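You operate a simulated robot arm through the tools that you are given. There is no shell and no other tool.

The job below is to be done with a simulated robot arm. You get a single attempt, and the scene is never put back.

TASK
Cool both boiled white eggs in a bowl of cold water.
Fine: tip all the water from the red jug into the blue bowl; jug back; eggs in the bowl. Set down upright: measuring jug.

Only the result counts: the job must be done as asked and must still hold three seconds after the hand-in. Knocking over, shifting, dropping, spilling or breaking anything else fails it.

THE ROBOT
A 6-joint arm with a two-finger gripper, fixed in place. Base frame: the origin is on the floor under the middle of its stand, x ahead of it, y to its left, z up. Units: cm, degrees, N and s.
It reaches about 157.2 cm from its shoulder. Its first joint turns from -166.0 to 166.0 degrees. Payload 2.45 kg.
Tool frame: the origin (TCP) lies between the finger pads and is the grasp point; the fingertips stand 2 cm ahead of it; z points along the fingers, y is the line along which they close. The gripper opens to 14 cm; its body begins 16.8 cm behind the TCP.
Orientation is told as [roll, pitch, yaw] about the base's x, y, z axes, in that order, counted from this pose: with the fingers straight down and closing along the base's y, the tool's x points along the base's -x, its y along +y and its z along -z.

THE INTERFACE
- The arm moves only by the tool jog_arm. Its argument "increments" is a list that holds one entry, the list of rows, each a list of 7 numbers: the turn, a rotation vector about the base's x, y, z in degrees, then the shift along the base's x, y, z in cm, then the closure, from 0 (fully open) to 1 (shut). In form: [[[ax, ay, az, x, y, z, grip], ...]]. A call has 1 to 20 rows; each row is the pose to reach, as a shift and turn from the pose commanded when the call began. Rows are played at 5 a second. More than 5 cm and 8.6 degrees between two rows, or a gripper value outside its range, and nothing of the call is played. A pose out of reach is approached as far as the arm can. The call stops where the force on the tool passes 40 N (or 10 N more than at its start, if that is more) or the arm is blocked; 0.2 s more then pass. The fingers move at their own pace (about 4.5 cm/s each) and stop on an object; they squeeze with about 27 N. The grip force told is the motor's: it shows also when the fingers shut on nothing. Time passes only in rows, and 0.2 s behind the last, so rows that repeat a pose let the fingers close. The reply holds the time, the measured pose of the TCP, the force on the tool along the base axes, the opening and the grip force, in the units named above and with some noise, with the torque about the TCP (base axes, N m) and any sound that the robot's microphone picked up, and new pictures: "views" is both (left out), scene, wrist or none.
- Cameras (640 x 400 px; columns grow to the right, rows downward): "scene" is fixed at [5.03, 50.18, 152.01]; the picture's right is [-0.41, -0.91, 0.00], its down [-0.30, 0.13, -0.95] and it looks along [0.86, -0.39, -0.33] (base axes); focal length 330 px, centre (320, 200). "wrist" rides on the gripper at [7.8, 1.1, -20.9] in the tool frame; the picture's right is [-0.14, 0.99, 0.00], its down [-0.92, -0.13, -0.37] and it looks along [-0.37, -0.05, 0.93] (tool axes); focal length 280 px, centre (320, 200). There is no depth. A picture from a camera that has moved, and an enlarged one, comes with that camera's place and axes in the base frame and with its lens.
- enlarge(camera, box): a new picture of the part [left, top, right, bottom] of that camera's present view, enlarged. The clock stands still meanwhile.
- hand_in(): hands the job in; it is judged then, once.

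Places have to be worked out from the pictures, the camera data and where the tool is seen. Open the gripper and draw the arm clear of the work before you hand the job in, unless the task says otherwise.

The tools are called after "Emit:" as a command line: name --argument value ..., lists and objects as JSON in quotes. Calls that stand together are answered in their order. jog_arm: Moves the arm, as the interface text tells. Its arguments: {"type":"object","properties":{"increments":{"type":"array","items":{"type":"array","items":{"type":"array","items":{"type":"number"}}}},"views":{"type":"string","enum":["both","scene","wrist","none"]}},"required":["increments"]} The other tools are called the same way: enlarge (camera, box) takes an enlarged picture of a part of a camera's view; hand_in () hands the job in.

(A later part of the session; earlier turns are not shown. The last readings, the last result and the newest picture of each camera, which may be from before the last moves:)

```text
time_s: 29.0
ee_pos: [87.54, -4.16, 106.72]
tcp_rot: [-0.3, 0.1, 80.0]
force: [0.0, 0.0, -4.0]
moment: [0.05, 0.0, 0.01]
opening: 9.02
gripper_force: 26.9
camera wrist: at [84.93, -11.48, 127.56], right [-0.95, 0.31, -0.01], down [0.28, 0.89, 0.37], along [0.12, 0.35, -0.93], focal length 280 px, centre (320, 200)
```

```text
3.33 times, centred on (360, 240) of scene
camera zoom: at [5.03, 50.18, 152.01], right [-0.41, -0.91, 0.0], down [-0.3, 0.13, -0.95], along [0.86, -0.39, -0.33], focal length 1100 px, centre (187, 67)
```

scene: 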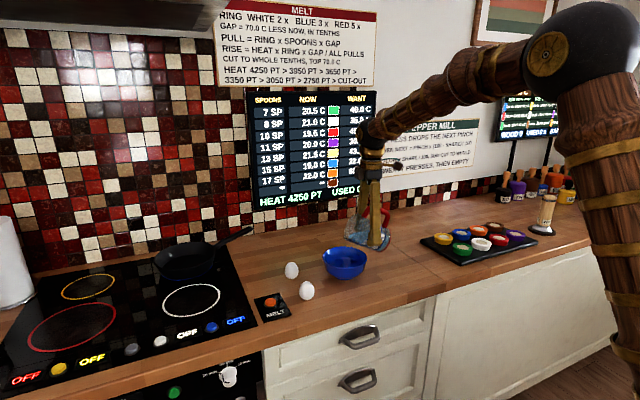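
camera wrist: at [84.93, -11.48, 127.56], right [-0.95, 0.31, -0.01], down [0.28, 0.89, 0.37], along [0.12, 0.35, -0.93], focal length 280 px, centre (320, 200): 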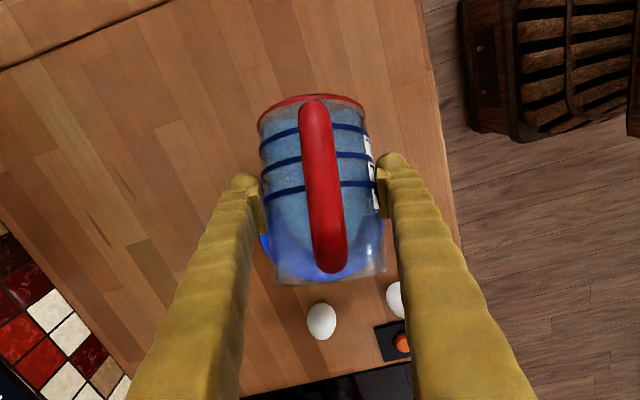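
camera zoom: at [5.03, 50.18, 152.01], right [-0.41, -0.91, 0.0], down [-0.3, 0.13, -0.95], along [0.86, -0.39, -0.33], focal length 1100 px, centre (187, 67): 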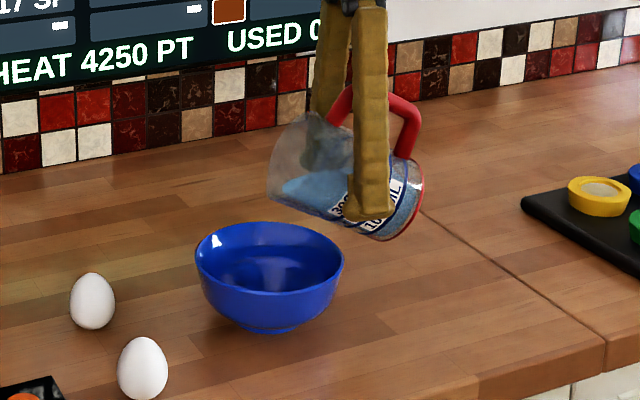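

The water is now close to the lip, which sits over the bowl. I tip slowly at 1° per row to 78°, keeping the lip over the bowl.

Emit:
jog_arm --increments '[[[-0.98, 0.17, 0, 0, 0.02, 0, 1], [-1.97, 0.35, 0, 0.01, 0.05, 0, 1], [-2.95, 0.52, 0, 0.01, 0.07, 0, 1], [-3.94, 0.7, 0, 0.02, 0.1, 0, 1], [-4.92, 0.87, 0, 0.02, 0.12, -0.1, 1], [-5.91, 1.04, 0, 0.03, 0.14, -0.1, 1], [-6.9, 1.22, 0, 0.03, 0.17, -0.1, 1], [-7.88, 1.39, 0, 0.03, 0.19, -0.1, 1], [-8.86, 1.56, 0, 0.04, 0.21, -0.2, 1], [-9.85, 1.74, 0, 0.04, 0.24, -0.2, 1], [-10.8, 1.91, 0, 0.05, 0.28, -0.2, 1], [-11.8, 2.08, 0, 0.06, 0.32, -0.2, 1], [-12.8, 2.26, 0, 0.07, 0.37, -0.2, 1], [-13.8, 2.43, 0, 0.07, 0.41, -0.2, 1], [-14.8, 2.6, 0, 0.08, 0.46, -0.2, 1], [-15.8, 2.78, 0, 0.09, 0.5, -0.2, 1], [-16.7, 2.95, 0, 0.1, 0.55, -0.2, 1], [-17.7, 3.13, 0, 0.1, 0.6, -0.2, 1]]]' --views "both"

Emit:
enlarge --camera "scene" --box '[280, 180, 440, 300]'

```text
time_s: 32.8
ee_pos: [87.58, -3.48, 106.47]
tcp_rot: [-0.3, 18.1, 80.1]
force: [1.3, 0.1, -1.7]
moment: [0.06, -0.03, -0.01]
opening: 9.01
gripper_force: 26.9
camera wrist: at [86.23, -4.16, 128.62], right [-0.95, 0.3, -0.05], down [0.29, 0.95, 0.07], along [0.06, 0.05, -1.0], focal length 280 px, centre (320, 200)
```

scene: 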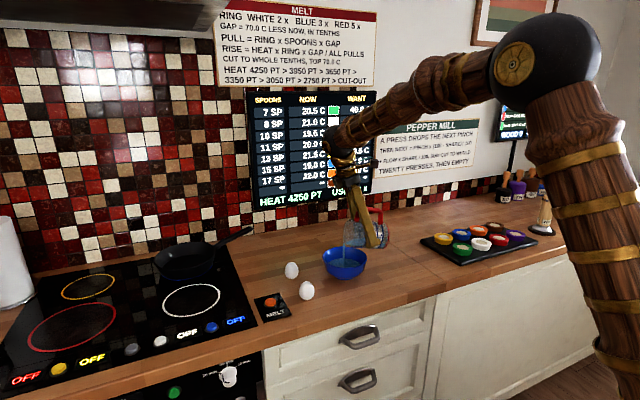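
wrist: 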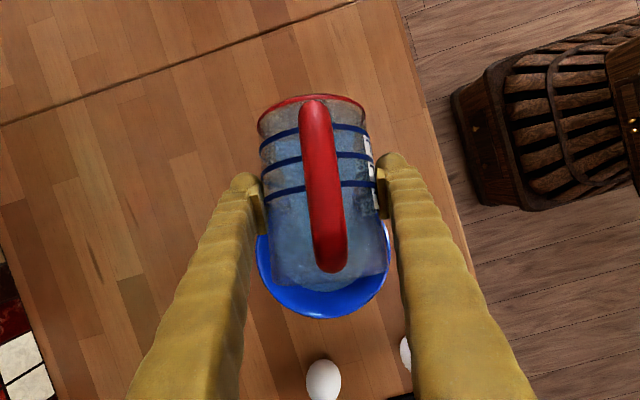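

```text
3.33 times, centred on (360, 240) of scene
camera zoom: at [5.03, 50.18, 152.01], right [-0.41, -0.91, 0.0], down [-0.3, 0.13, -0.95], along [0.86, -0.39, -0.33], focal length 1100 px, centre (187, 67)
```

zoom: 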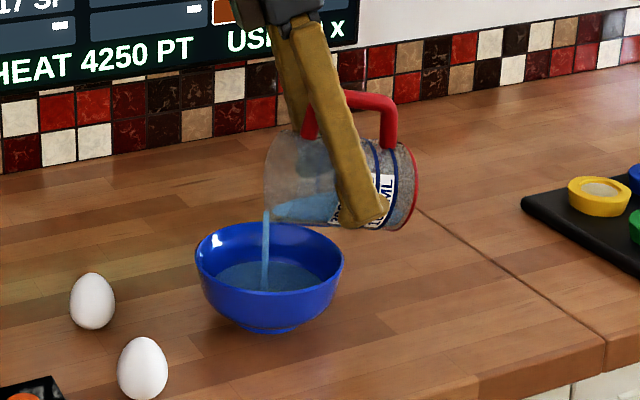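

A clean stream runs into the middle of the bowl. I keep tipping slowly to 96°, following with small shifts so the lip stays over the bowl.

Emit:
jog_arm --increments '[[[-0.98, 0.17, 0, 0.01, 0.05, 0, 1], [-1.97, 0.35, 0, 0.02, 0.1, 0, 1], [-2.95, 0.52, 0, 0.03, 0.16, 0, 1], [-3.94, 0.7, 0, 0.04, 0.22, 0, 1], [-4.92, 0.87, 0, 0.05, 0.28, 0, 1], [-5.91, 1.04, 0, 0.06, 0.35, 0, 1], [-6.9, 1.22, 0, 0.07, 0.41, 0, 1], [-7.88, 1.39, 0, 0.08, 0.48, 0, 1], [-8.86, 1.56, 0, 0.1, 0.55, 0, 1], [-9.85, 1.74, 0, 0.11, 0.62, 0, 1], [-10.8, 1.91, 0, 0.12, 0.7, 0, 1], [-11.8, 2.08, 0, 0.14, 0.77, 0, 1], [-12.8, 2.26, 0, 0.15, 0.85, 0.05, 1], [-13.8, 2.43, 0, 0.16, 0.93, 0.1, 1], [-14.8, 2.6, 0, 0.18, 1.0, 0.1, 1], [-15.8, 2.78, 0, 0.19, 1.08, 0.15, 1], [-16.7, 2.95, 0, 0.2, 1.17, 0.2, 1], [-17.7, 3.13, 0, 0.22, 1.25, 0.2, 1]]]' --views "both"

Emit:
enlarge --camera "scene" --box '[280, 180, 440, 300]'

```text
time_s: 36.6
ee_pos: [87.78, -2.36, 106.7]
tcp_rot: [-0.3, 36.1, 79.8]
force: [-0.4, 1.0, -2.1]
moment: [-0.01, 0.05, -0.03]
opening: 8.95
gripper_force: 27.2
camera wrist: at [87.69, 3.83, 128.12], right [-0.96, 0.28, -0.08], down [0.29, 0.93, -0.24], along [0.01, -0.26, -0.97], focal length 280 px, centre (320, 200)
```

scene: 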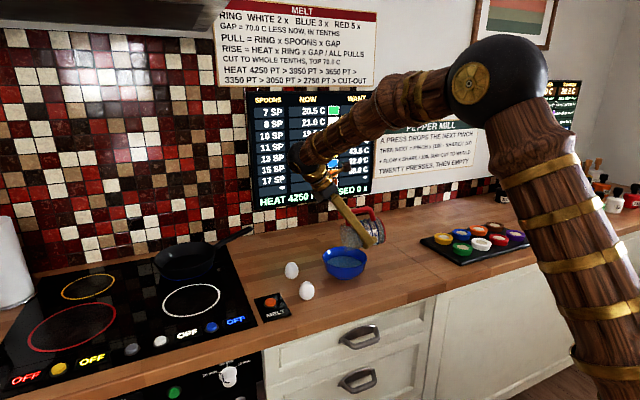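
wrist: 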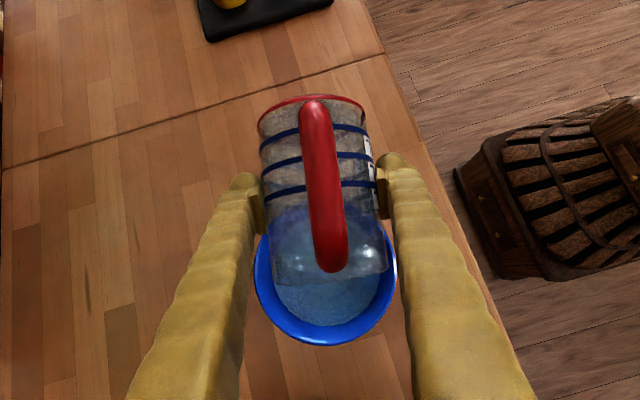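

```text
3.33 times, centred on (360, 240) of scene
camera zoom: at [5.03, 50.18, 152.01], right [-0.41, -0.91, 0.0], down [-0.3, 0.13, -0.95], along [0.86, -0.39, -0.33], focal length 1100 px, centre (187, 67)
```

zoom: 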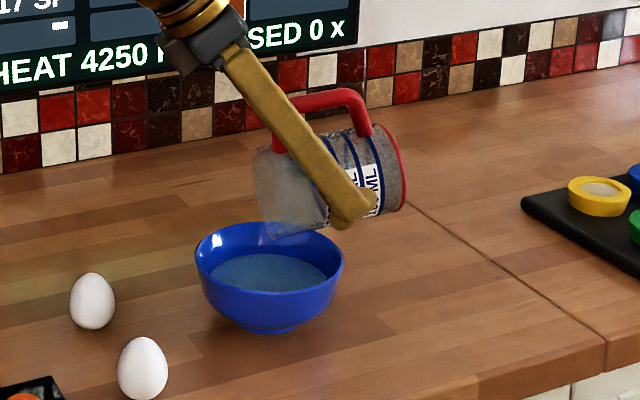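

Almost all the water is in the bowl and none shows on the counter. I tip on to 114° and hold to drain the rest.

Emit:
jog_arm --increments '[[[-1.97, 0.35, 0, 0.03, 0.18, 0.15, 1], [-3.94, 0.7, 0, 0.06, 0.36, 0.3, 1], [-5.91, 1.04, 0, 0.1, 0.55, 0.5, 1], [-7.88, 1.39, 0, 0.13, 0.74, 0.65, 1], [-9.85, 1.74, 0, 0.17, 0.94, 0.85, 1], [-11.8, 2.08, 0, 0.2, 1.14, 1.0, 1], [-13.8, 2.43, 0, 0.24, 1.35, 1.15, 1], [-15.8, 2.78, 0, 0.28, 1.58, 1.3, 1], [-17.7, 3.13, 0, 0.32, 1.8, 1.45, 1], [-17.7, 3.13, 0, 0.32, 1.8, 1.45, 1], [-17.7, 3.13, 0, 0.32, 1.8, 1.45, 1], [-17.7, 3.13, 0, 0.32, 1.8, 1.45, 1], [-17.7, 3.13, 0, 0.32, 1.8, 1.45, 1], [-17.7, 3.13, 0, 0.32, 1.8, 1.45, 1], [-17.7, 3.13, 0, 0.32, 1.8, 1.45, 1], [-17.7, 3.13, 0, 0.32, 1.8, 1.45, 1]]]' --views "both"

Emit:
enlarge --camera "scene" --box '[280, 180, 440, 300]'

Emit:
enlarge --camera "wrist" --box '[220, 80, 420, 350]'

```text
time_s: 40.0
ee_pos: [88.11, -0.58, 108.17]
tcp_rot: [-0.2, 54.1, 80.2]
force: [1.3, 1.2, -1.6]
moment: [-0.02, 0.0, 0.0]
opening: 8.95
gripper_force: 27.2
camera wrist: at [89.08, 11.83, 126.7], right [-0.96, 0.25, -0.11], down [0.27, 0.81, -0.53], along [-0.04, -0.54, -0.84], focal length 280 px, centre (320, 200)
```

scene: 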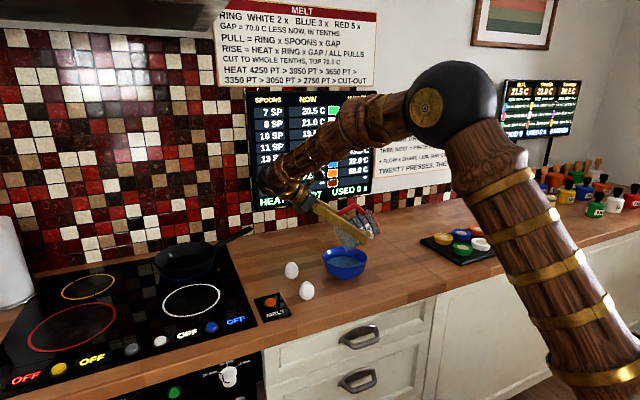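
wrist: 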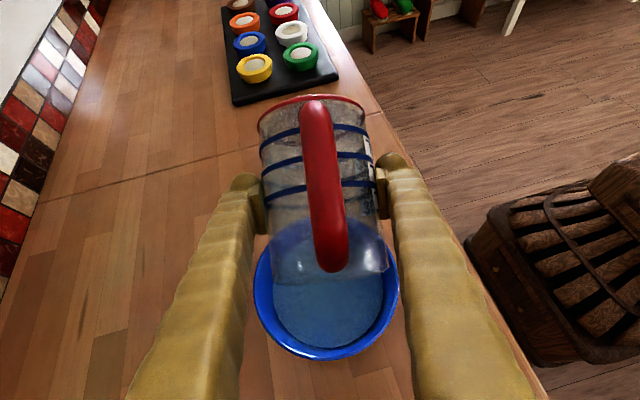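

```text
3.33 times, centred on (360, 240) of scene
camera zoom: at [5.03, 50.18, 152.01], right [-0.41, -0.91, 0.0], down [-0.3, 0.13, -0.95], along [0.86, -0.39, -0.33], focal length 1100 px, centre (187, 67)
```

zoom: 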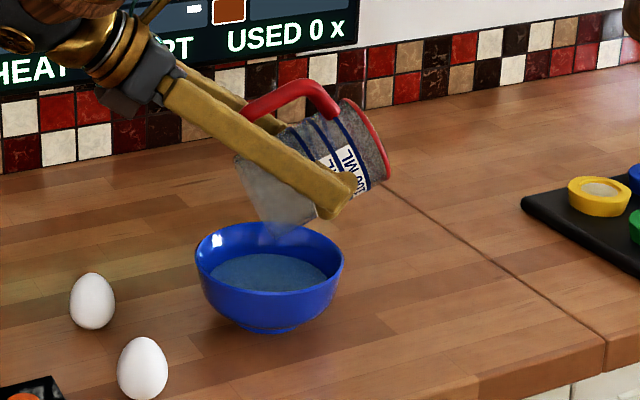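

```text
1.48 times, centred on (320, 215) of wrist
camera zoom: at [89.08, 11.83, 126.7], right [-0.96, 0.25, -0.11], down [0.27, 0.81, -0.53], along [-0.04, -0.54, -0.84], focal length 415 px, centre (320, 178)
```

zoom: 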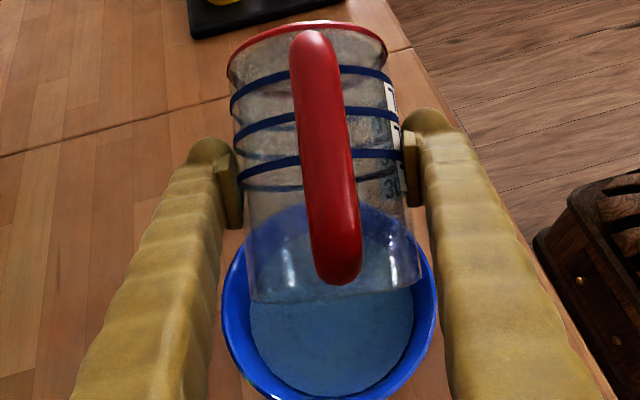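

The jug is empty and all the water is in the bowl. I raise the jug away and tip it back upright.

Emit:
jog_arm --increments '[[[3, -0.5, 0, 0, -0.2, 1.0, 1], [8, -1.4, 0, 0, -0.5, 2.5, 1], [15, -2.65, 0, -0.1, -0.8, 4, 1], [22.3, -3.9, 0, -0.1, -1.1, 5.5, 1], [29.6, -5.2, 0, -0.2, -1.4, 7, 1], [37, -6.5, 0, -0.2, -1.7, 8.3, 1], [44.4, -7.8, 0, -0.3, -2.0, 8.3, 1], [51.8, -9.15, 0, -0.3, -2.3, 8.3, 1], [59.2, -10.4, 0, -0.4, -2.6, 8.3, 1], [66.5, -11.7, 0, -0.4, -2.8, 8.3, 1], [73.9, -13.0, 0, -0.5, -3.0, 8.3, 1], [81.3, -14.3, 0, -0.5, -3.2, 8.3, 1], [88.7, -15.6, 0, -0.6, -3.4, 8.3, 1], [96, -16.9, 0, -0.6, -3.6, 8.3, 1], [103.4, -18.2, 0, -0.6, -3.6, 8.3, 1], [109, -19.2, 0, -0.6, -3.6, 8.3, 1], [112.3, -19.8, 0, -0.6, -3.6, 8.3, 1], [112.3, -19.8, 0, -0.6, -3.6, 8.3, 1]]]' --views "both"

Emit:
enlarge --camera "scene" --box '[260, 180, 440, 300]'

```text
time_s: 43.8
ee_pos: [87.62, -4.11, 116.51]
tcp_rot: [-0.3, -60.1, 80.1]
force: [0.3, -0.4, -2.2]
moment: [0.0, 0.0, 0.0]
opening: 8.92
gripper_force: 26.8
camera wrist: at [82.51, -25.48, 120.07], right [-0.96, 0.24, 0.12], down [0.15, 0.12, 0.98], along [0.23, 0.96, -0.15], focal length 280 px, centre (320, 200)
```

scene: 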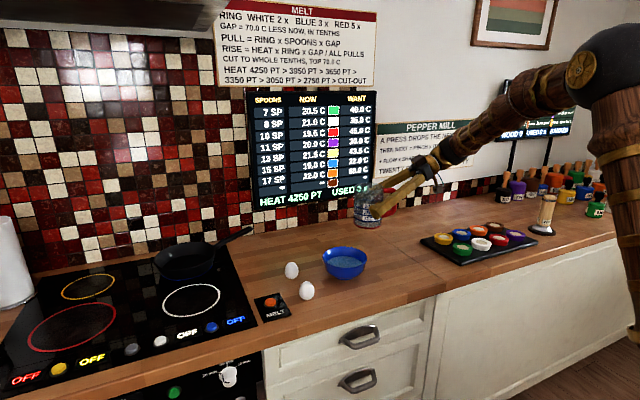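
wrist: 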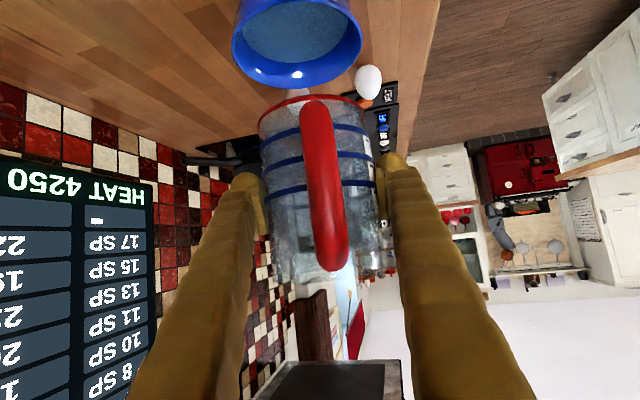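

```text
3.33 times, centred on (350, 240) of scene
camera zoom: at [5.03, 50.18, 152.01], right [-0.41, -0.91, 0.0], down [-0.3, 0.13, -0.95], along [0.86, -0.39, -0.33], focal length 1100 px, centre (220, 67)
```

zoom: 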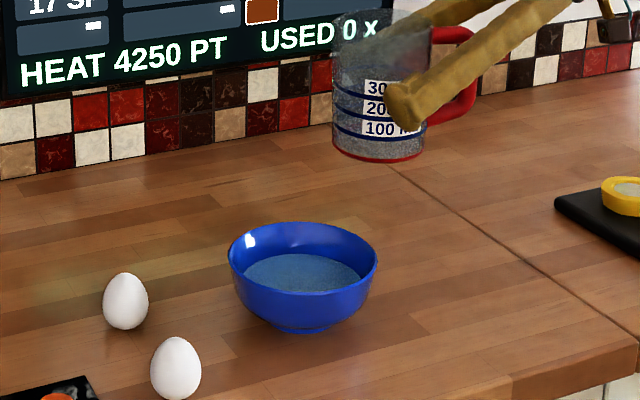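

The jug is upright and empty, water level steady in the bowl. I yaw back to azimuth 31° while carrying it over to its original spot, staying high.

Emit:
jog_arm --increments '[[[0, 0, -5, -0.3, -1.3, -0.4, 1], [0, 0, -10, -0.6, -2.6, -0.9, 1], [0, 0, -15, -0.8, -3.9, -1.3, 1], [0, 0, -20, -1.1, -5.1, -1.8, 1], [0, 0, -25, -1.4, -6.4, -2.2, 1], [0, 0, -30, -1.7, -7.7, -2.7, 1], [0, 0, -35, -2.0, -9.0, -3.1, 1], [0, 0, -40, -2.3, -10.3, -3.6, 1], [0, 0, -45, -2.6, -11.6, -4.0, 1], [0, 0, -49.1, -2.8, -12.6, -4.4, 1], [0, 0, -49.1, -2.8, -12.6, -4.4, 1]]]' --views "both"

Emit:
enlarge --camera "scene" --box '[360, 180, 488, 280]'

```text
time_s: 46.2
ee_pos: [84.65, -16.69, 111.88]
tcp_rot: [-0.3, -60.0, 31.0]
force: [-0.3, -0.2, -1.6]
moment: [0.01, 0.0, -0.01]
opening: 8.92
gripper_force: 26.7
camera wrist: at [65.14, -26.88, 115.49], right [-0.45, 0.89, 0.12], down [0.18, -0.04, 0.98], along [0.88, 0.46, -0.15], focal length 280 px, centre (320, 200)
```

scene: 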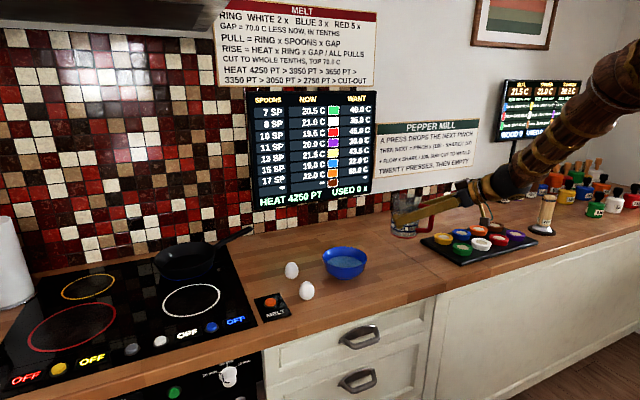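
wrist: 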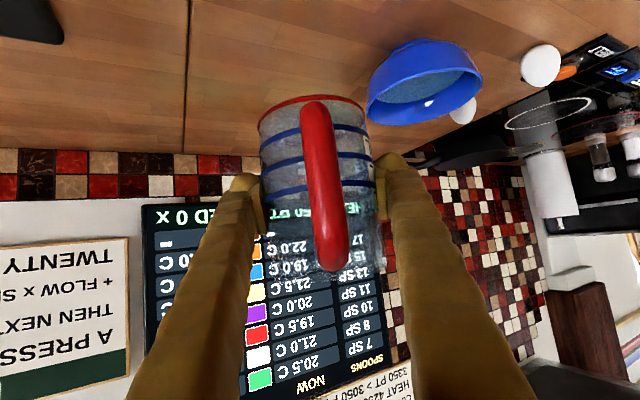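

```text
4.00 times, centred on (424, 230) of scene
camera zoom: at [5.03, 50.18, 152.01], right [-0.41, -0.91, 0.0], down [-0.3, 0.13, -0.95], along [0.86, -0.39, -0.33], focal length 1320 px, centre (-96, 80)
```

zoom: 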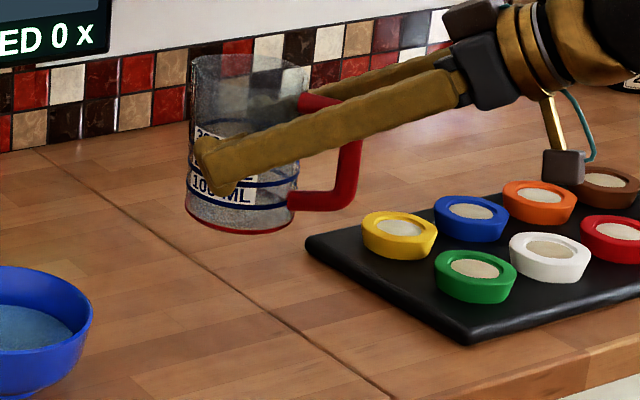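

The jug is aligned above its old place. I lower it to 1 cm above contact height and check.

Emit:
jog_arm --increments '[[[0, 0, 0, 0, 0, -2, 1], [0, 0, 0, 0, 0, -4, 1], [0, 0, 0, 0, 0, -6, 1], [0, 0, 0, 0, 0, -8, 1], [0, 0, 0, 0, 0, -10, 1], [0, 0, 0, 0, 0, -11.5, 1], [0, 0, 0, 0.05, -0.05, -12.5, 1], [0, 0, 0, 0.05, -0.05, -12.5, 1]]]' --views "both"

Emit:
enlarge --camera "scene" --box '[360, 200, 488, 280]'

```text
time_s: 48.0
ee_pos: [84.68, -16.83, 99.63]
tcp_rot: [-0.4, -60.0, 31.0]
force: [0.6, 0.3, -2.0]
moment: [0.03, -0.02, -0.01]
opening: 8.88
gripper_force: 27.2
camera wrist: at [65.22, -27.01, 103.39], right [-0.45, 0.89, 0.12], down [0.19, -0.04, 0.98], along [0.88, 0.46, -0.15], focal length 280 px, centre (320, 200)
```

scene: 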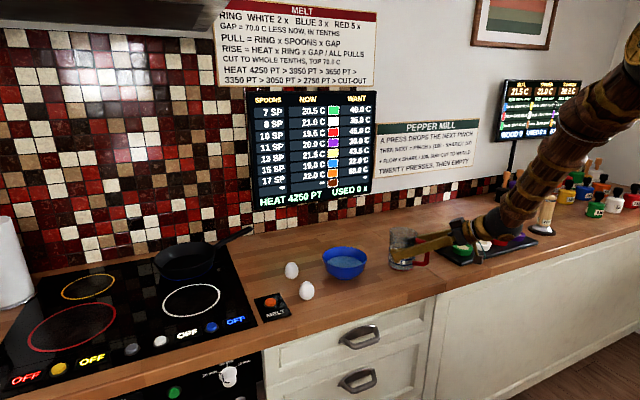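
wrist: 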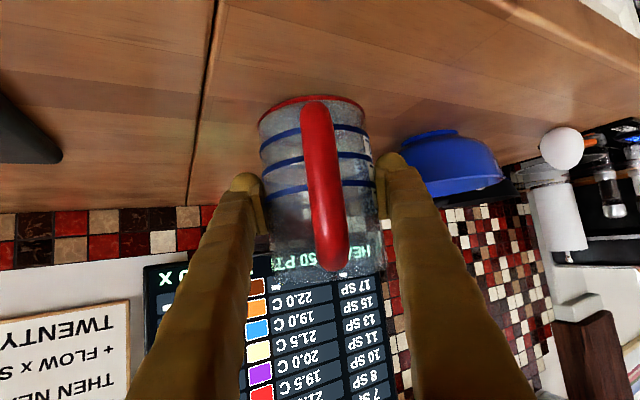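

```text
5.00 times, centred on (424, 240) of scene
camera zoom: at [5.03, 50.18, 152.01], right [-0.41, -0.91, 0.0], down [-0.3, 0.13, -0.95], along [0.86, -0.39, -0.33], focal length 1649 px, centre (-200, 0)
```

zoom: 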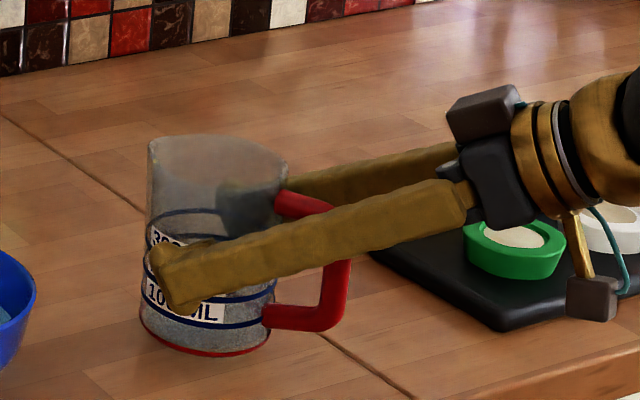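

The jug sits almost exactly as before in the grip (about 3 mm further forward). I compensate and lower in fine steps until it touches the counter.

Emit:
jog_arm --increments '[[[0, 0, 0, -0.1, -0.1, -0.3, 1], [0, 0, 0, -0.2, -0.1, -0.6, 1], [0, 0, 0, -0.2, -0.1, -0.8, 1], [0, 0, 0, -0.2, -0.1, -0.9, 1], [0, 0, 0, -0.2, -0.1, -1.0, 1], [0, 0, 0, -0.2, -0.1, -1.0, 1]]]' --views "none"

```text
time_s: 49.4
ee_pos: [84.5, -16.88, 98.61]
tcp_rot: [-0.3, -60.0, 31.1]
force: [-0.3, 0.1, -1.2]
moment: [0.03, -0.03, -0.04]
opening: 8.91
gripper_force: 27.4
```

No contact yet at z 98.6 (load still the jug's weight). I continue down in 1 mm steps.

Emit:
jog_arm --increments '[[[0, 0, 0, 0, 0, -0.1, 1], [0, 0, 0, 0, 0, -0.15, 1], [0, 0, 0, 0, 0, -0.2, 1], [0, 0, 0, 0, 0, -0.2, 1]]]' --views "none"

```text
time_s: 50.4
ee_pos: [84.74, -16.92, 98.48]
tcp_rot: [-0.5, -60.0, 31.0]
force: [1.0, -5.2, 19.2]
moment: [0.2, 0.25, 0.11]
opening: 8.89
gripper_force: 27.2
```

Contact: 19 N upward at z≈98.4. I ease up by 1 mm to relieve it, then open slowly.

Emit:
jog_arm --increments '[[[0, 0, 0, 0, 0, 0.08, 1], [0, 0, 0, 0, 0, 0.1, 1], [0, 0, 0, 0, 0, 0.1, 1]]]' --views "scene"

Emit:
enlarge --camera "scene" --box '[360, 200, 488, 280]'

```text
time_s: 51.2
ee_pos: [84.57, -16.71, 98.37]
tcp_rot: [-0.2, -60.2, 31.1]
force: [-0.2, -3.7, 8.9]
moment: [0.1, -0.05, -0.04]
opening: 8.88
gripper_force: 27.2
```

scene: 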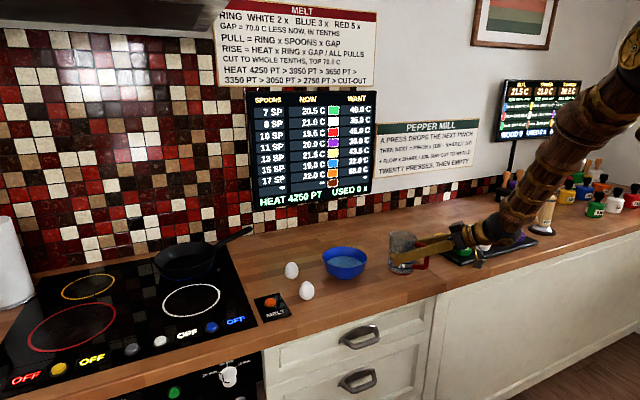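

```text
5.00 times, centred on (424, 240) of scene
camera zoom: at [5.03, 50.18, 152.01], right [-0.41, -0.91, 0.0], down [-0.3, 0.13, -0.95], along [0.86, -0.39, -0.33], focal length 1649 px, centre (-200, 0)
```

zoom: 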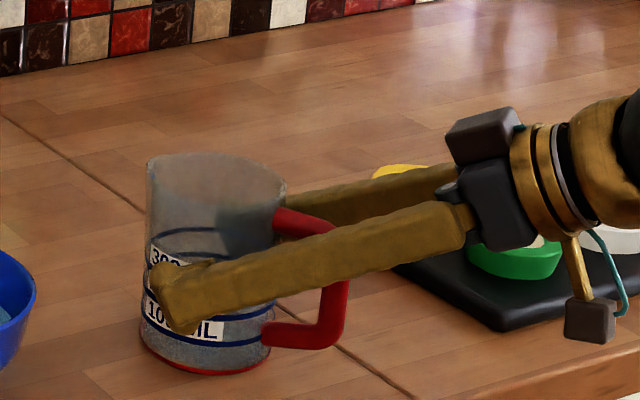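

The jug rests on the counter within about 4 mm of where it stood. I open the fingers.

Emit:
jog_arm --increments '[[[0, 0, 0, 0, 0, 0, 0.35], [0, 0, 0, 0, 0, 0, 0.3], [0, 0, 0, 0, 0, 0, 0.25], [0, 0, 0, 0, 0, 0, 0.15], [0, 0, 0, 0, 0, 0, 0.05], [0, 0, 0, 0, 0, 0, 0], [0, 0, 0, 0, 0, 0, 0], [0, 0, 0, 0, 0, 0, 0]]]' --views "both"

Emit:
enlarge --camera "scene" --box '[360, 200, 488, 280]'

```text
time_s: 53.0
ee_pos: [84.49, -16.85, 98.41]
tcp_rot: [-0.5, -60.0, 30.9]
force: [0.9, 0.6, 0.3]
moment: [-0.05, -0.01, 0.0]
opening: 14.01
gripper_force: 0.0
camera wrist: at [65.08, -27.02, 102.03], right [-0.45, 0.89, 0.12], down [0.18, -0.04, 0.98], along [0.88, 0.46, -0.15], focal length 280 px, centre (320, 200)
```

scene: 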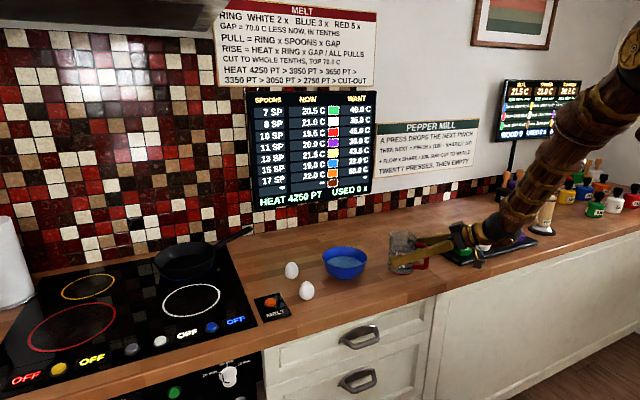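
wrist: 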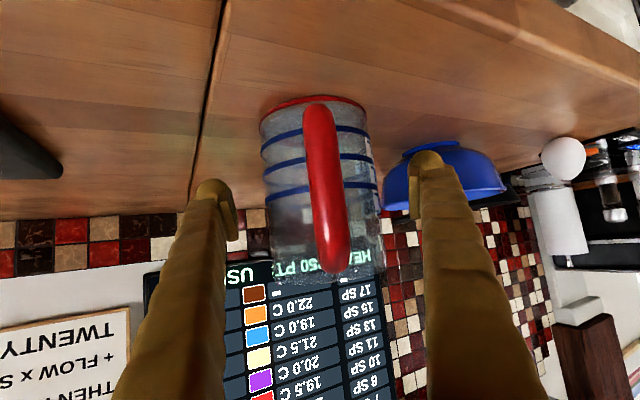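

```text
5.00 times, centred on (424, 240) of scene
camera zoom: at [5.03, 50.18, 152.01], right [-0.41, -0.91, 0.0], down [-0.3, 0.13, -0.95], along [0.86, -0.39, -0.33], focal length 1649 px, centre (-200, 0)
```

zoom: 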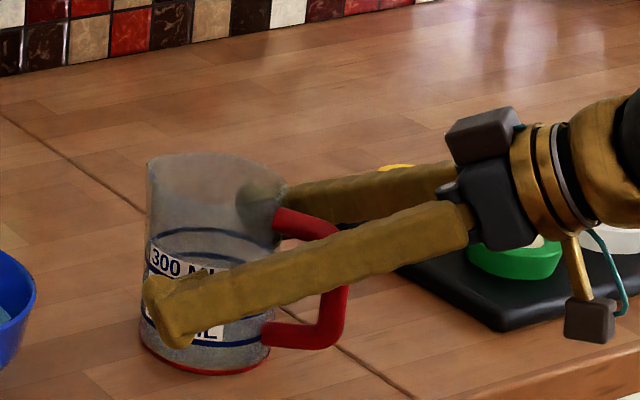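

The jug stands upright, fingers open. I back out along the approach line.

Emit:
jog_arm --increments '[[[0, 0, 0, -1.5, -0.9, 1.0, 0], [0, 0, 0, -3.7, -2.23, 2.5, 0], [0, 0, 0, -6.7, -4.0, 4.5, 0], [0, 0, 0, -9.6, -5.8, 6.5, 0], [0, 0, 0, -12.6, -7.6, 8.5, 0], [0, 0, 0, -14.8, -8.9, 10, 0], [0, 0, 0, -14.8, -8.9, 14, 0], [0, 0, 0, -14.8, -8.9, 18, 0], [0, 0, 0, -14.8, -8.9, 22, 0], [0, 0, 0, -14.8, -8.9, 26, 0], [0, 0, 0, -14.8, -8.9, 30, 0], [0, 0, 0, -14.8, -8.9, 30, 0]]]' --views "both"

Emit:
enlarge --camera "scene" --box '[346, 210, 474, 290]'

```text
time_s: 55.6
ee_pos: [69.7, -25.63, 128.35]
tcp_rot: [-0.3, -60.1, 31.0]
force: [0.1, 0.5, -0.1]
moment: [-0.01, -0.01, -0.01]
opening: 14.0
gripper_force: 0.0
camera wrist: at [50.26, -35.86, 132.0], right [-0.45, 0.89, 0.12], down [0.19, -0.04, 0.98], along [0.88, 0.46, -0.15], focal length 280 px, centre (320, 200)
```

scene: 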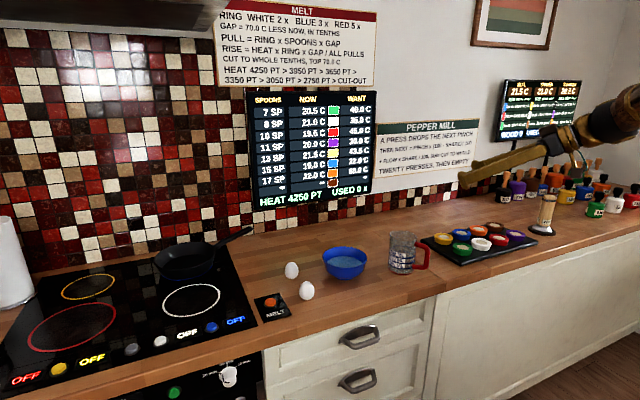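
wrist: 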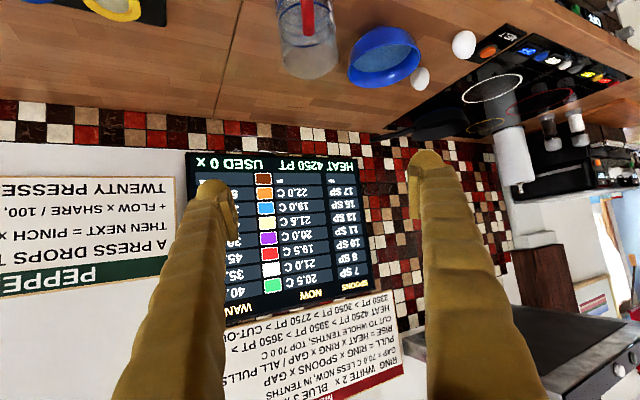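

```text
5.00 times, centred on (410, 250) of scene
camera zoom: at [5.03, 50.18, 152.01], right [-0.41, -0.91, 0.0], down [-0.3, 0.13, -0.95], along [0.86, -0.39, -0.33], focal length 1649 px, centre (-130, -50)
```

zoom: 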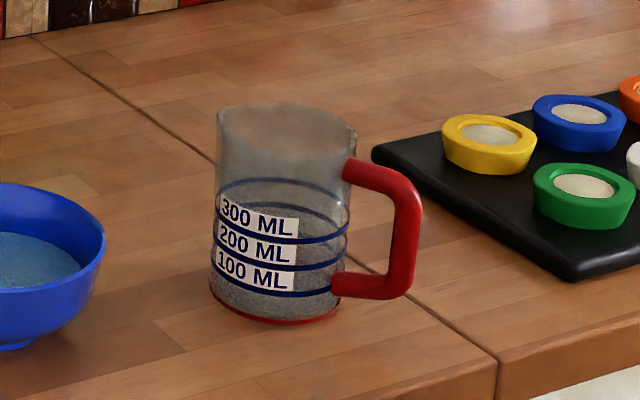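

The jug is back, upright and empty, within about 5 mm of its start. Now for the eggs: I turn the gripper straight down again, at height.

Emit:
jog_arm --increments '[[[-2.6, 4.3, 0, 0, 1, 0, 0], [-5.15, 8.6, 0, 0, 2, 0, 0], [-7.7, 12.9, 0, 0, 3, 0, 0], [-10.3, 17.1, 0, 0, 4, 0, 0], [-12.9, 21.4, 0, 0, 5, 0, 0], [-15.5, 25.7, 0, 0, 6, 0, 0], [-18.0, 30.0, 0, 0, 7, 0, 0], [-20.6, 34.3, 0, 0, 8, 0, 0], [-23.2, 38.6, 0, 0, 9, 0, 0], [-25.8, 42.8, 0, 0, 10, 0, 0], [-28.3, 47.1, 0, 0, 11, 0, 0], [-30.9, 51.4, 0, 0, 12, 0, 0], [-30.9, 51.4, 0, 0, 12, 0, 0]]]' --views "none"

```text
time_s: 58.4
ee_pos: [69.75, -13.85, 128.47]
tcp_rot: [-0.5, 0.0, 31.1]
force: [-0.2, 0.5, 0.2]
moment: [0.02, 0.01, -0.01]
opening: 13.99
gripper_force: 0.0
```

Straight down. Now I yaw to 90° (fingers closing along x), pre-narrow the opening to about 8 cm, and move above the first egg at (82.7, 19.5).

Emit:
jog_arm --increments '[[[0, 0, 4.9, 1.1, 2.8, 0, 0.1], [0, 0, 9.8, 2.2, 5.6, 0, 0.2], [0, 0, 14.7, 3.2, 8.35, 0, 0.3], [0, 0, 19.6, 4.3, 11.1, 0, 0.4], [0, 0, 24.6, 5.4, 13.9, 0, 0.43], [0, 0, 29.5, 6.5, 16.7, 0, 0.43], [0, 0, 34.4, 7.5, 19.5, -1, 0.43], [0, 0, 39.3, 8.6, 22.3, -2, 0.43], [0, 0, 44.2, 9.7, 25.0, -3, 0.43], [0, 0, 49.1, 10.8, 27.8, -4, 0.43], [0, 0, 54, 11.9, 30.6, -5, 0.43], [0, 0, 58.9, 12.95, 33.4, -6.5, 0.43], [0, 0, 58.9, 12.95, 33.4, -6.5, 0.43]]]' --views "both"

Emit:
enlarge --camera "wrist" --box '[220, 120, 420, 245]'

Emit:
enlarge --camera "scene" --box '[250, 230, 378, 310]'

```text
time_s: 61.2
ee_pos: [82.63, 19.71, 121.9]
tcp_rot: [-0.4, 0.0, 90.0]
force: [-0.2, -0.3, -0.1]
moment: [0.03, -0.03, 0.01]
opening: 7.98
gripper_force: 0.1
camera wrist: at [81.43, 11.89, 142.85], right [-0.99, 0.14, -0.01], down [0.13, 0.92, 0.37], along [0.06, 0.37, -0.93], focal length 280 px, centre (320, 200)
```

scene: 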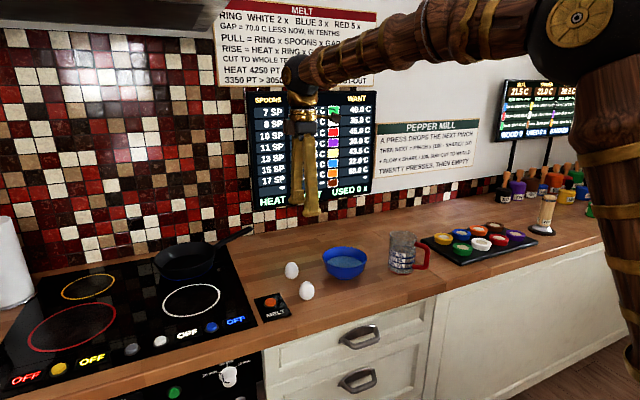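
wrist: 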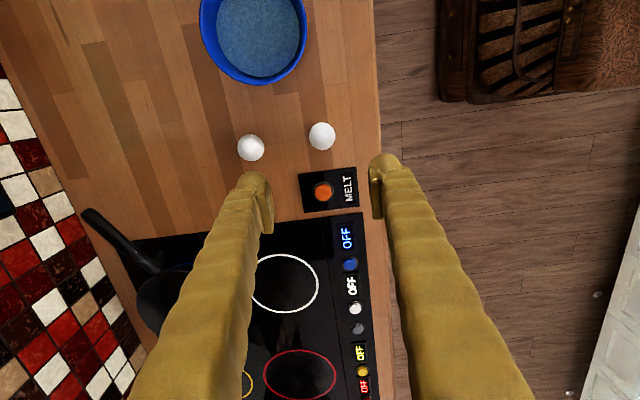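

```text
3.20 times, centred on (320, 182) of wrist
camera zoom: at [81.43, 11.89, 142.85], right [-0.99, 0.14, -0.01], down [0.13, 0.92, 0.37], along [0.06, 0.37, -0.93], focal length 897 px, centre (320, 256)
```

zoom: 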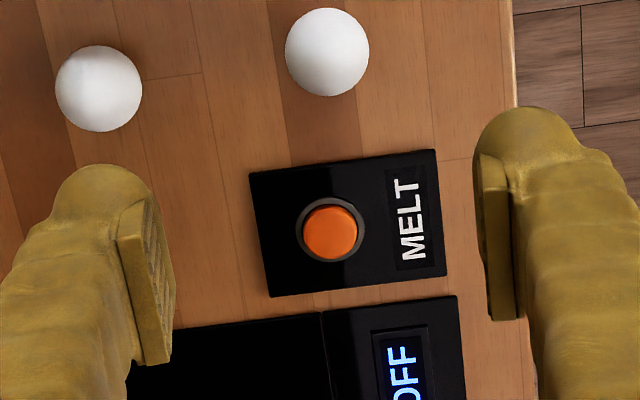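

```text
5.00 times, centred on (314, 270) of scene
camera zoom: at [5.03, 50.18, 152.01], right [-0.41, -0.91, 0.0], down [-0.3, 0.13, -0.95], along [0.86, -0.39, -0.33], focal length 1649 px, centre (350, -150)
```

zoom: 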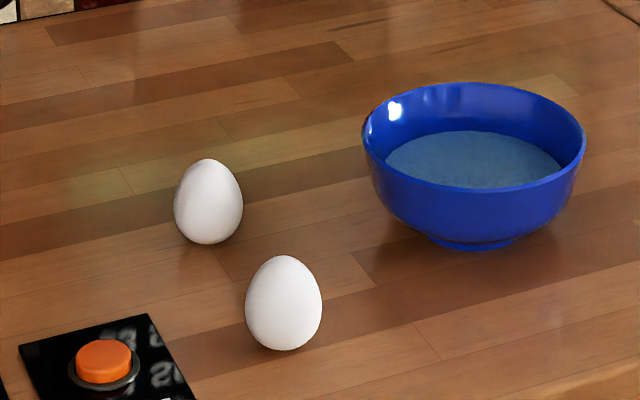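

Both eggs triangulate well: egg 1 at about (82.5, 19.55), egg 2 at about (95.0, 19.85), centres near z 94.6, 4.5 cm wide and 6 cm tall. I descend over egg 1 to z≈104 and re-check centring.

Emit:
jog_arm --increments '[[[0, 0, 0, -0.05, -0.05, -3, 0.43], [0, 0, 0, -0.1, -0.1, -6, 0.43], [0, 0, 0, -0.1, -0.15, -9, 0.43], [0, 0, 0, -0.1, -0.15, -12, 0.43], [0, 0, 0, -0.1, -0.15, -15, 0.43], [0, 0, 0, -0.1, -0.15, -18, 0.43], [0, 0, 0, -0.1, -0.15, -18, 0.43]]]' --views "both"

Emit:
enlarge --camera "wrist" --box '[220, 120, 420, 245]'

Emit:
enlarge --camera "scene" --box '[250, 220, 378, 300]'

```text
time_s: 62.8
ee_pos: [82.65, 19.61, 103.71]
tcp_rot: [-0.4, 0.0, 89.9]
force: [-0.6, -0.4, -0.5]
moment: [-0.01, 0.03, 0.0]
opening: 7.97
gripper_force: 0.1
camera wrist: at [81.32, 11.83, 124.5], right [-0.99, 0.14, -0.01], down [0.13, 0.92, 0.37], along [0.06, 0.37, -0.93], focal length 280 px, centre (320, 200)
```

scene: 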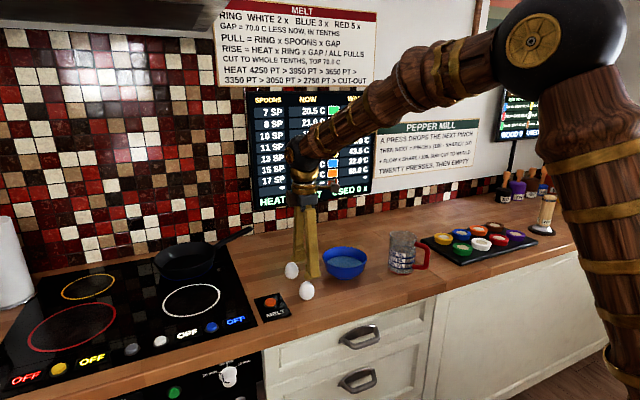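
wrist: 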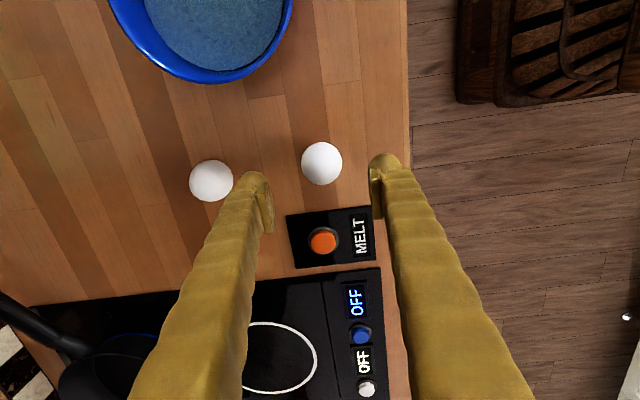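

```text
3.20 times, centred on (320, 182) of wrist
camera zoom: at [81.32, 11.83, 124.5], right [-0.99, 0.14, -0.01], down [0.13, 0.92, 0.37], along [0.06, 0.37, -0.93], focal length 897 px, centre (320, 256)
```

zoom: 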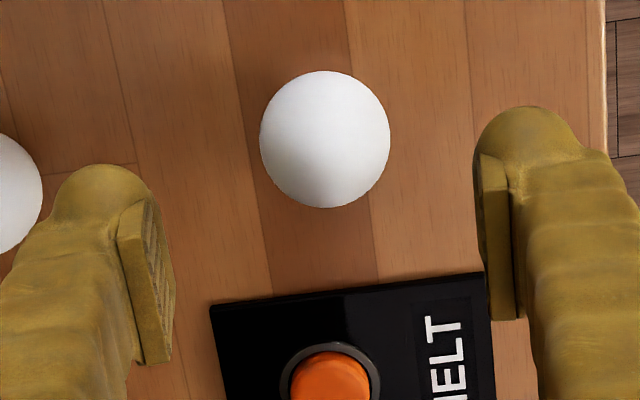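

```text
5.00 times, centred on (314, 260) of scene
camera zoom: at [5.03, 50.18, 152.01], right [-0.41, -0.91, 0.0], down [-0.3, 0.13, -0.95], along [0.86, -0.39, -0.33], focal length 1649 px, centre (350, -100)
```

zoom: 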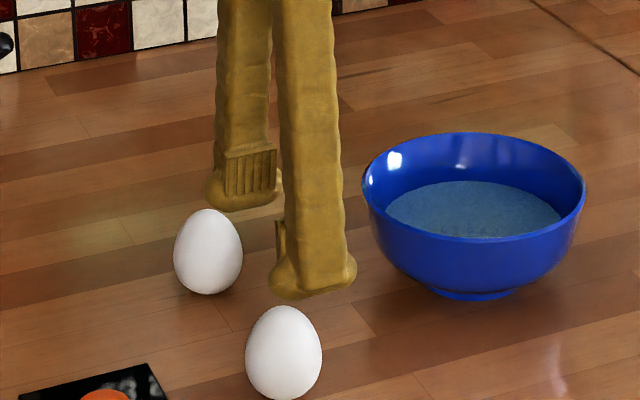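

Egg 1 is well centred between the fingers. I descend to TCP z≈95.2 with a small correction.

Emit:
jog_arm --increments '[[[0, 0, 0, -0.05, -0.05, -2, 0.43], [0, 0, 0, -0.1, -0.15, -4, 0.43], [0, 0, 0, -0.1, -0.15, -6, 0.43], [0, 0, 0, -0.1, -0.15, -7.5, 0.43], [0, 0, 0, -0.1, -0.15, -8.5, 0.43], [0, 0, 0, -0.1, -0.15, -8.5, 0.43]]]' --views "both"

Emit:
enlarge --camera "scene" --box '[250, 220, 378, 300]'

```text
time_s: 64.2
ee_pos: [82.57, 19.15, 95.33]
tcp_rot: [-0.3, 0.0, 89.9]
force: [-0.2, -0.2, 0.1]
moment: [-0.01, 0.0, 0.0]
opening: 7.97
gripper_force: 0.1
camera wrist: at [81.35, 11.46, 116.1], right [-0.99, 0.14, -0.01], down [0.13, 0.92, 0.37], along [0.06, 0.37, -0.93], focal length 280 px, centre (320, 200)
```

scene: 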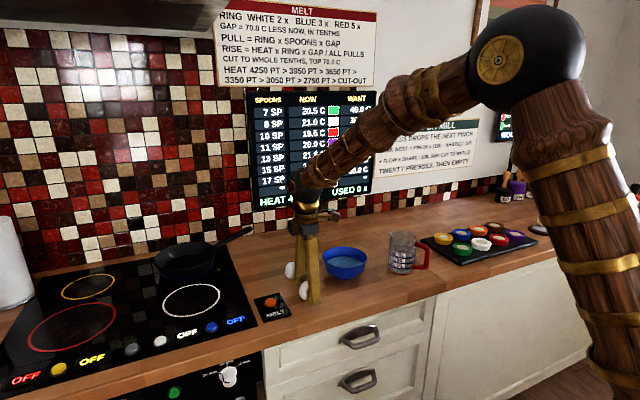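
wrist: 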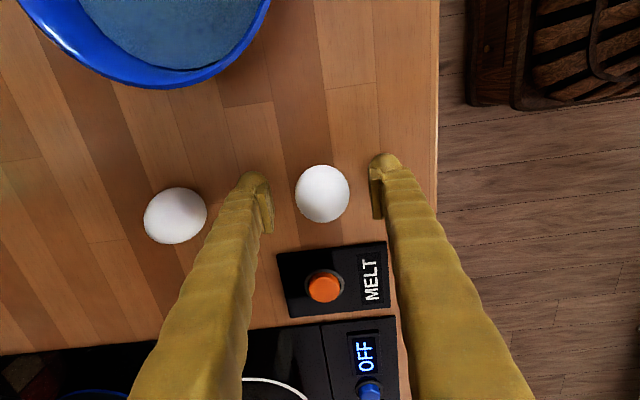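

```text
5.00 times, centred on (314, 260) of scene
camera zoom: at [5.03, 50.18, 152.01], right [-0.41, -0.91, 0.0], down [-0.3, 0.13, -0.95], along [0.86, -0.39, -0.33], focal length 1649 px, centre (350, -100)
```

zoom: 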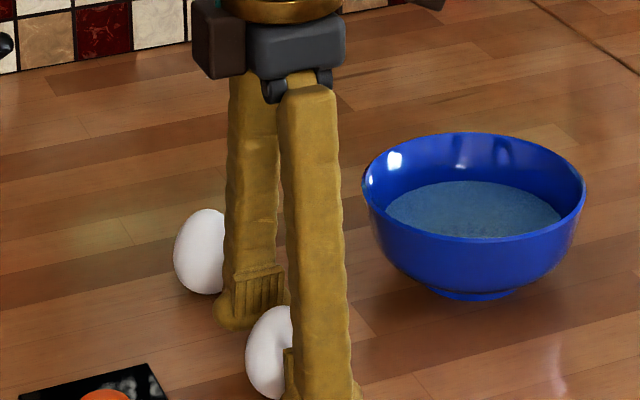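

Egg 1 is centred at the TCP depth in the wrist view. I close gently in stages, first to about 5 cm.

Emit:
jog_arm --increments '[[[0, 0, 0, 0, 0, 0, 0.5], [0, 0, 0, 0, 0, 0, 0.56], [0, 0, 0, 0, 0, 0, 0.6], [0, 0, 0, 0, 0, 0, 0.63], [0, 0, 0, 0, 0, 0, 0.65], [0, 0, 0, 0, 0, 0, 0.65]]]' --views "none"

Emit:
jog_arm --increments '[[[0, 0, 0, 0, 0, 0, 0.67], [0, 0, 0, 0, 0, 0, 0.68], [0, 0, 0, 0, 0, 0, 0.69], [0, 0, 0, 0, 0, 0, 0.69]]]' --views "wrist"

```text
time_s: 65.6
ee_pos: [82.63, 19.18, 95.31]
tcp_rot: [-0.4, 0.1, 89.9]
force: [0.8, -1.1, 0.1]
moment: [-0.01, 0.03, -0.03]
opening: 4.94
gripper_force: 0.0
```

```text
time_s: 66.6
ee_pos: [82.67, 19.18, 95.41]
tcp_rot: [-0.4, 0.0, 89.9]
force: [-0.1, 0.0, 0.1]
moment: [-0.05, 0.03, 0.01]
opening: 4.34
gripper_force: 0.3
camera wrist: at [81.35, 11.46, 116.11], right [-0.99, 0.14, -0.01], down [0.13, 0.92, 0.37], along [0.06, 0.37, -0.93], focal length 280 px, centre (320, 200)
```

wrist: 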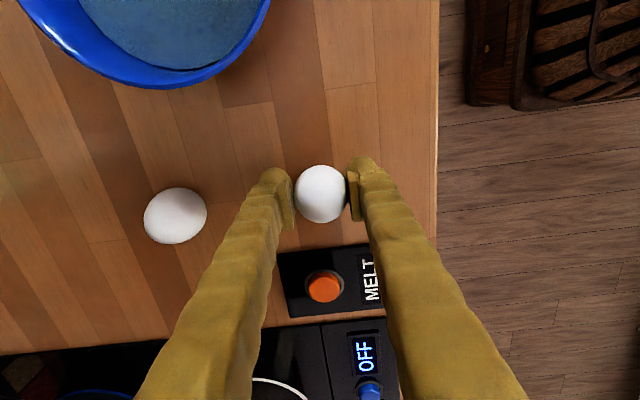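

Opening 4.34 cm and pads just about touching the egg. I continue in small closures and watch the grip force.

Emit:
jog_arm --increments '[[[0, 0, 0, 0, 0, 0, 0.7], [0, 0, 0, 0, 0, 0, 0.71], [0, 0, 0, 0, 0, 0, 0.71]]]' --views "none"

Emit:
jog_arm --increments '[[[0, 0, 0, 0, 0, 0, 0.72], [0, 0, 0, 0, 0, 0, 0.73], [0, 0, 0, 0, 0, 0, 0.73]]]' --views "none"

```text
time_s: 67.4
ee_pos: [82.48, 19.3, 95.16]
tcp_rot: [-0.4, 0.0, 89.8]
force: [-0.5, 0.1, 0.1]
moment: [0.03, 0.02, 0.02]
opening: 4.16
gripper_force: 1.2
```

```text
time_s: 68.2
ee_pos: [82.65, 19.2, 95.25]
tcp_rot: [-0.4, 0.0, 89.9]
force: [0.1, -0.2, 0.8]
moment: [-0.01, -0.04, 0.02]
opening: 4.06
gripper_force: 26.6
```

The egg is gripped at 4.06 cm with 26.6 N and no cracking sound. I lift it slowly and check.

Emit:
jog_arm --increments '[[[0, 0, 0, 0, 0, 0.5, 0.73], [0, 0, 0, 0, 0, 1.5, 0.73], [0, 0, 0, 0, 0, 3, 0.73], [0, 0, 0, 0, 0, 5, 0.73], [0, 0, 0, 0, 0, 7, 0.73], [0, 0, 0, 0, 0, 9, 0.73], [0, 0, 0, 0, 0, 11, 0.73], [0, 0, 0, 0, 0, 11, 0.73]]]' --views "both"

Emit:
enlarge --camera "scene" --box '[250, 200, 410, 300]'

```text
time_s: 70.0
ee_pos: [82.53, 19.23, 106.58]
tcp_rot: [-0.3, 0.0, 89.9]
force: [0.9, 1.1, -1.2]
moment: [0.0, 0.0, -0.01]
opening: 4.05
gripper_force: 27.1
camera wrist: at [81.29, 11.57, 127.34], right [-0.99, 0.14, -0.01], down [0.13, 0.92, 0.37], along [0.06, 0.37, -0.93], focal length 280 px, centre (320, 200)
```

scene: 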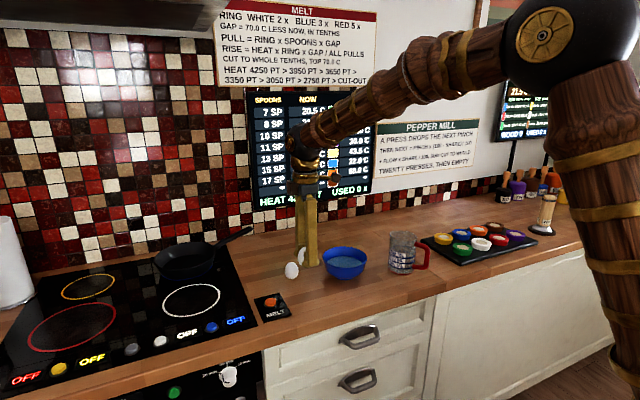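
wrist: 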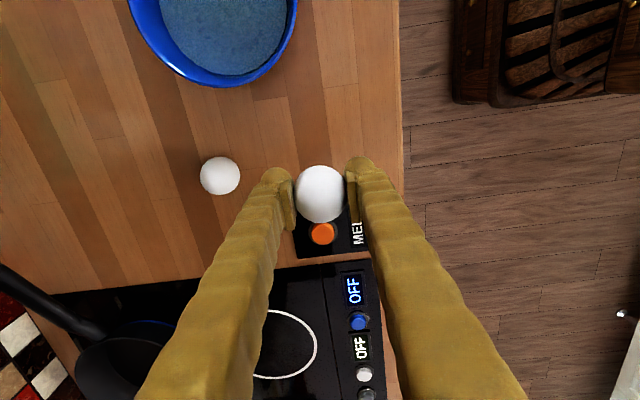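

```text
4.00 times, centred on (330, 250) of scene
camera zoom: at [5.03, 50.18, 152.01], right [-0.41, -0.91, 0.0], down [-0.3, 0.13, -0.95], along [0.86, -0.39, -0.33], focal length 1320 px, centre (280, 0)
```

zoom: 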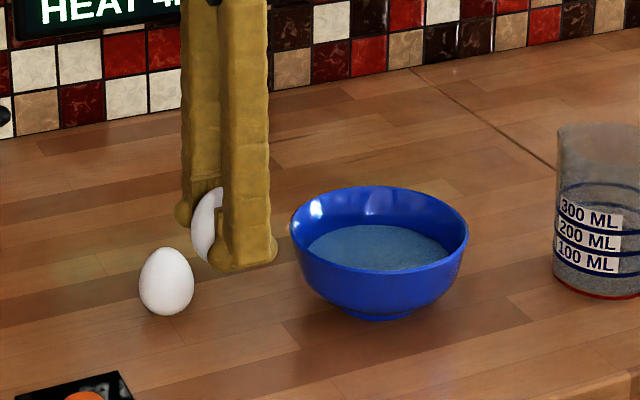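

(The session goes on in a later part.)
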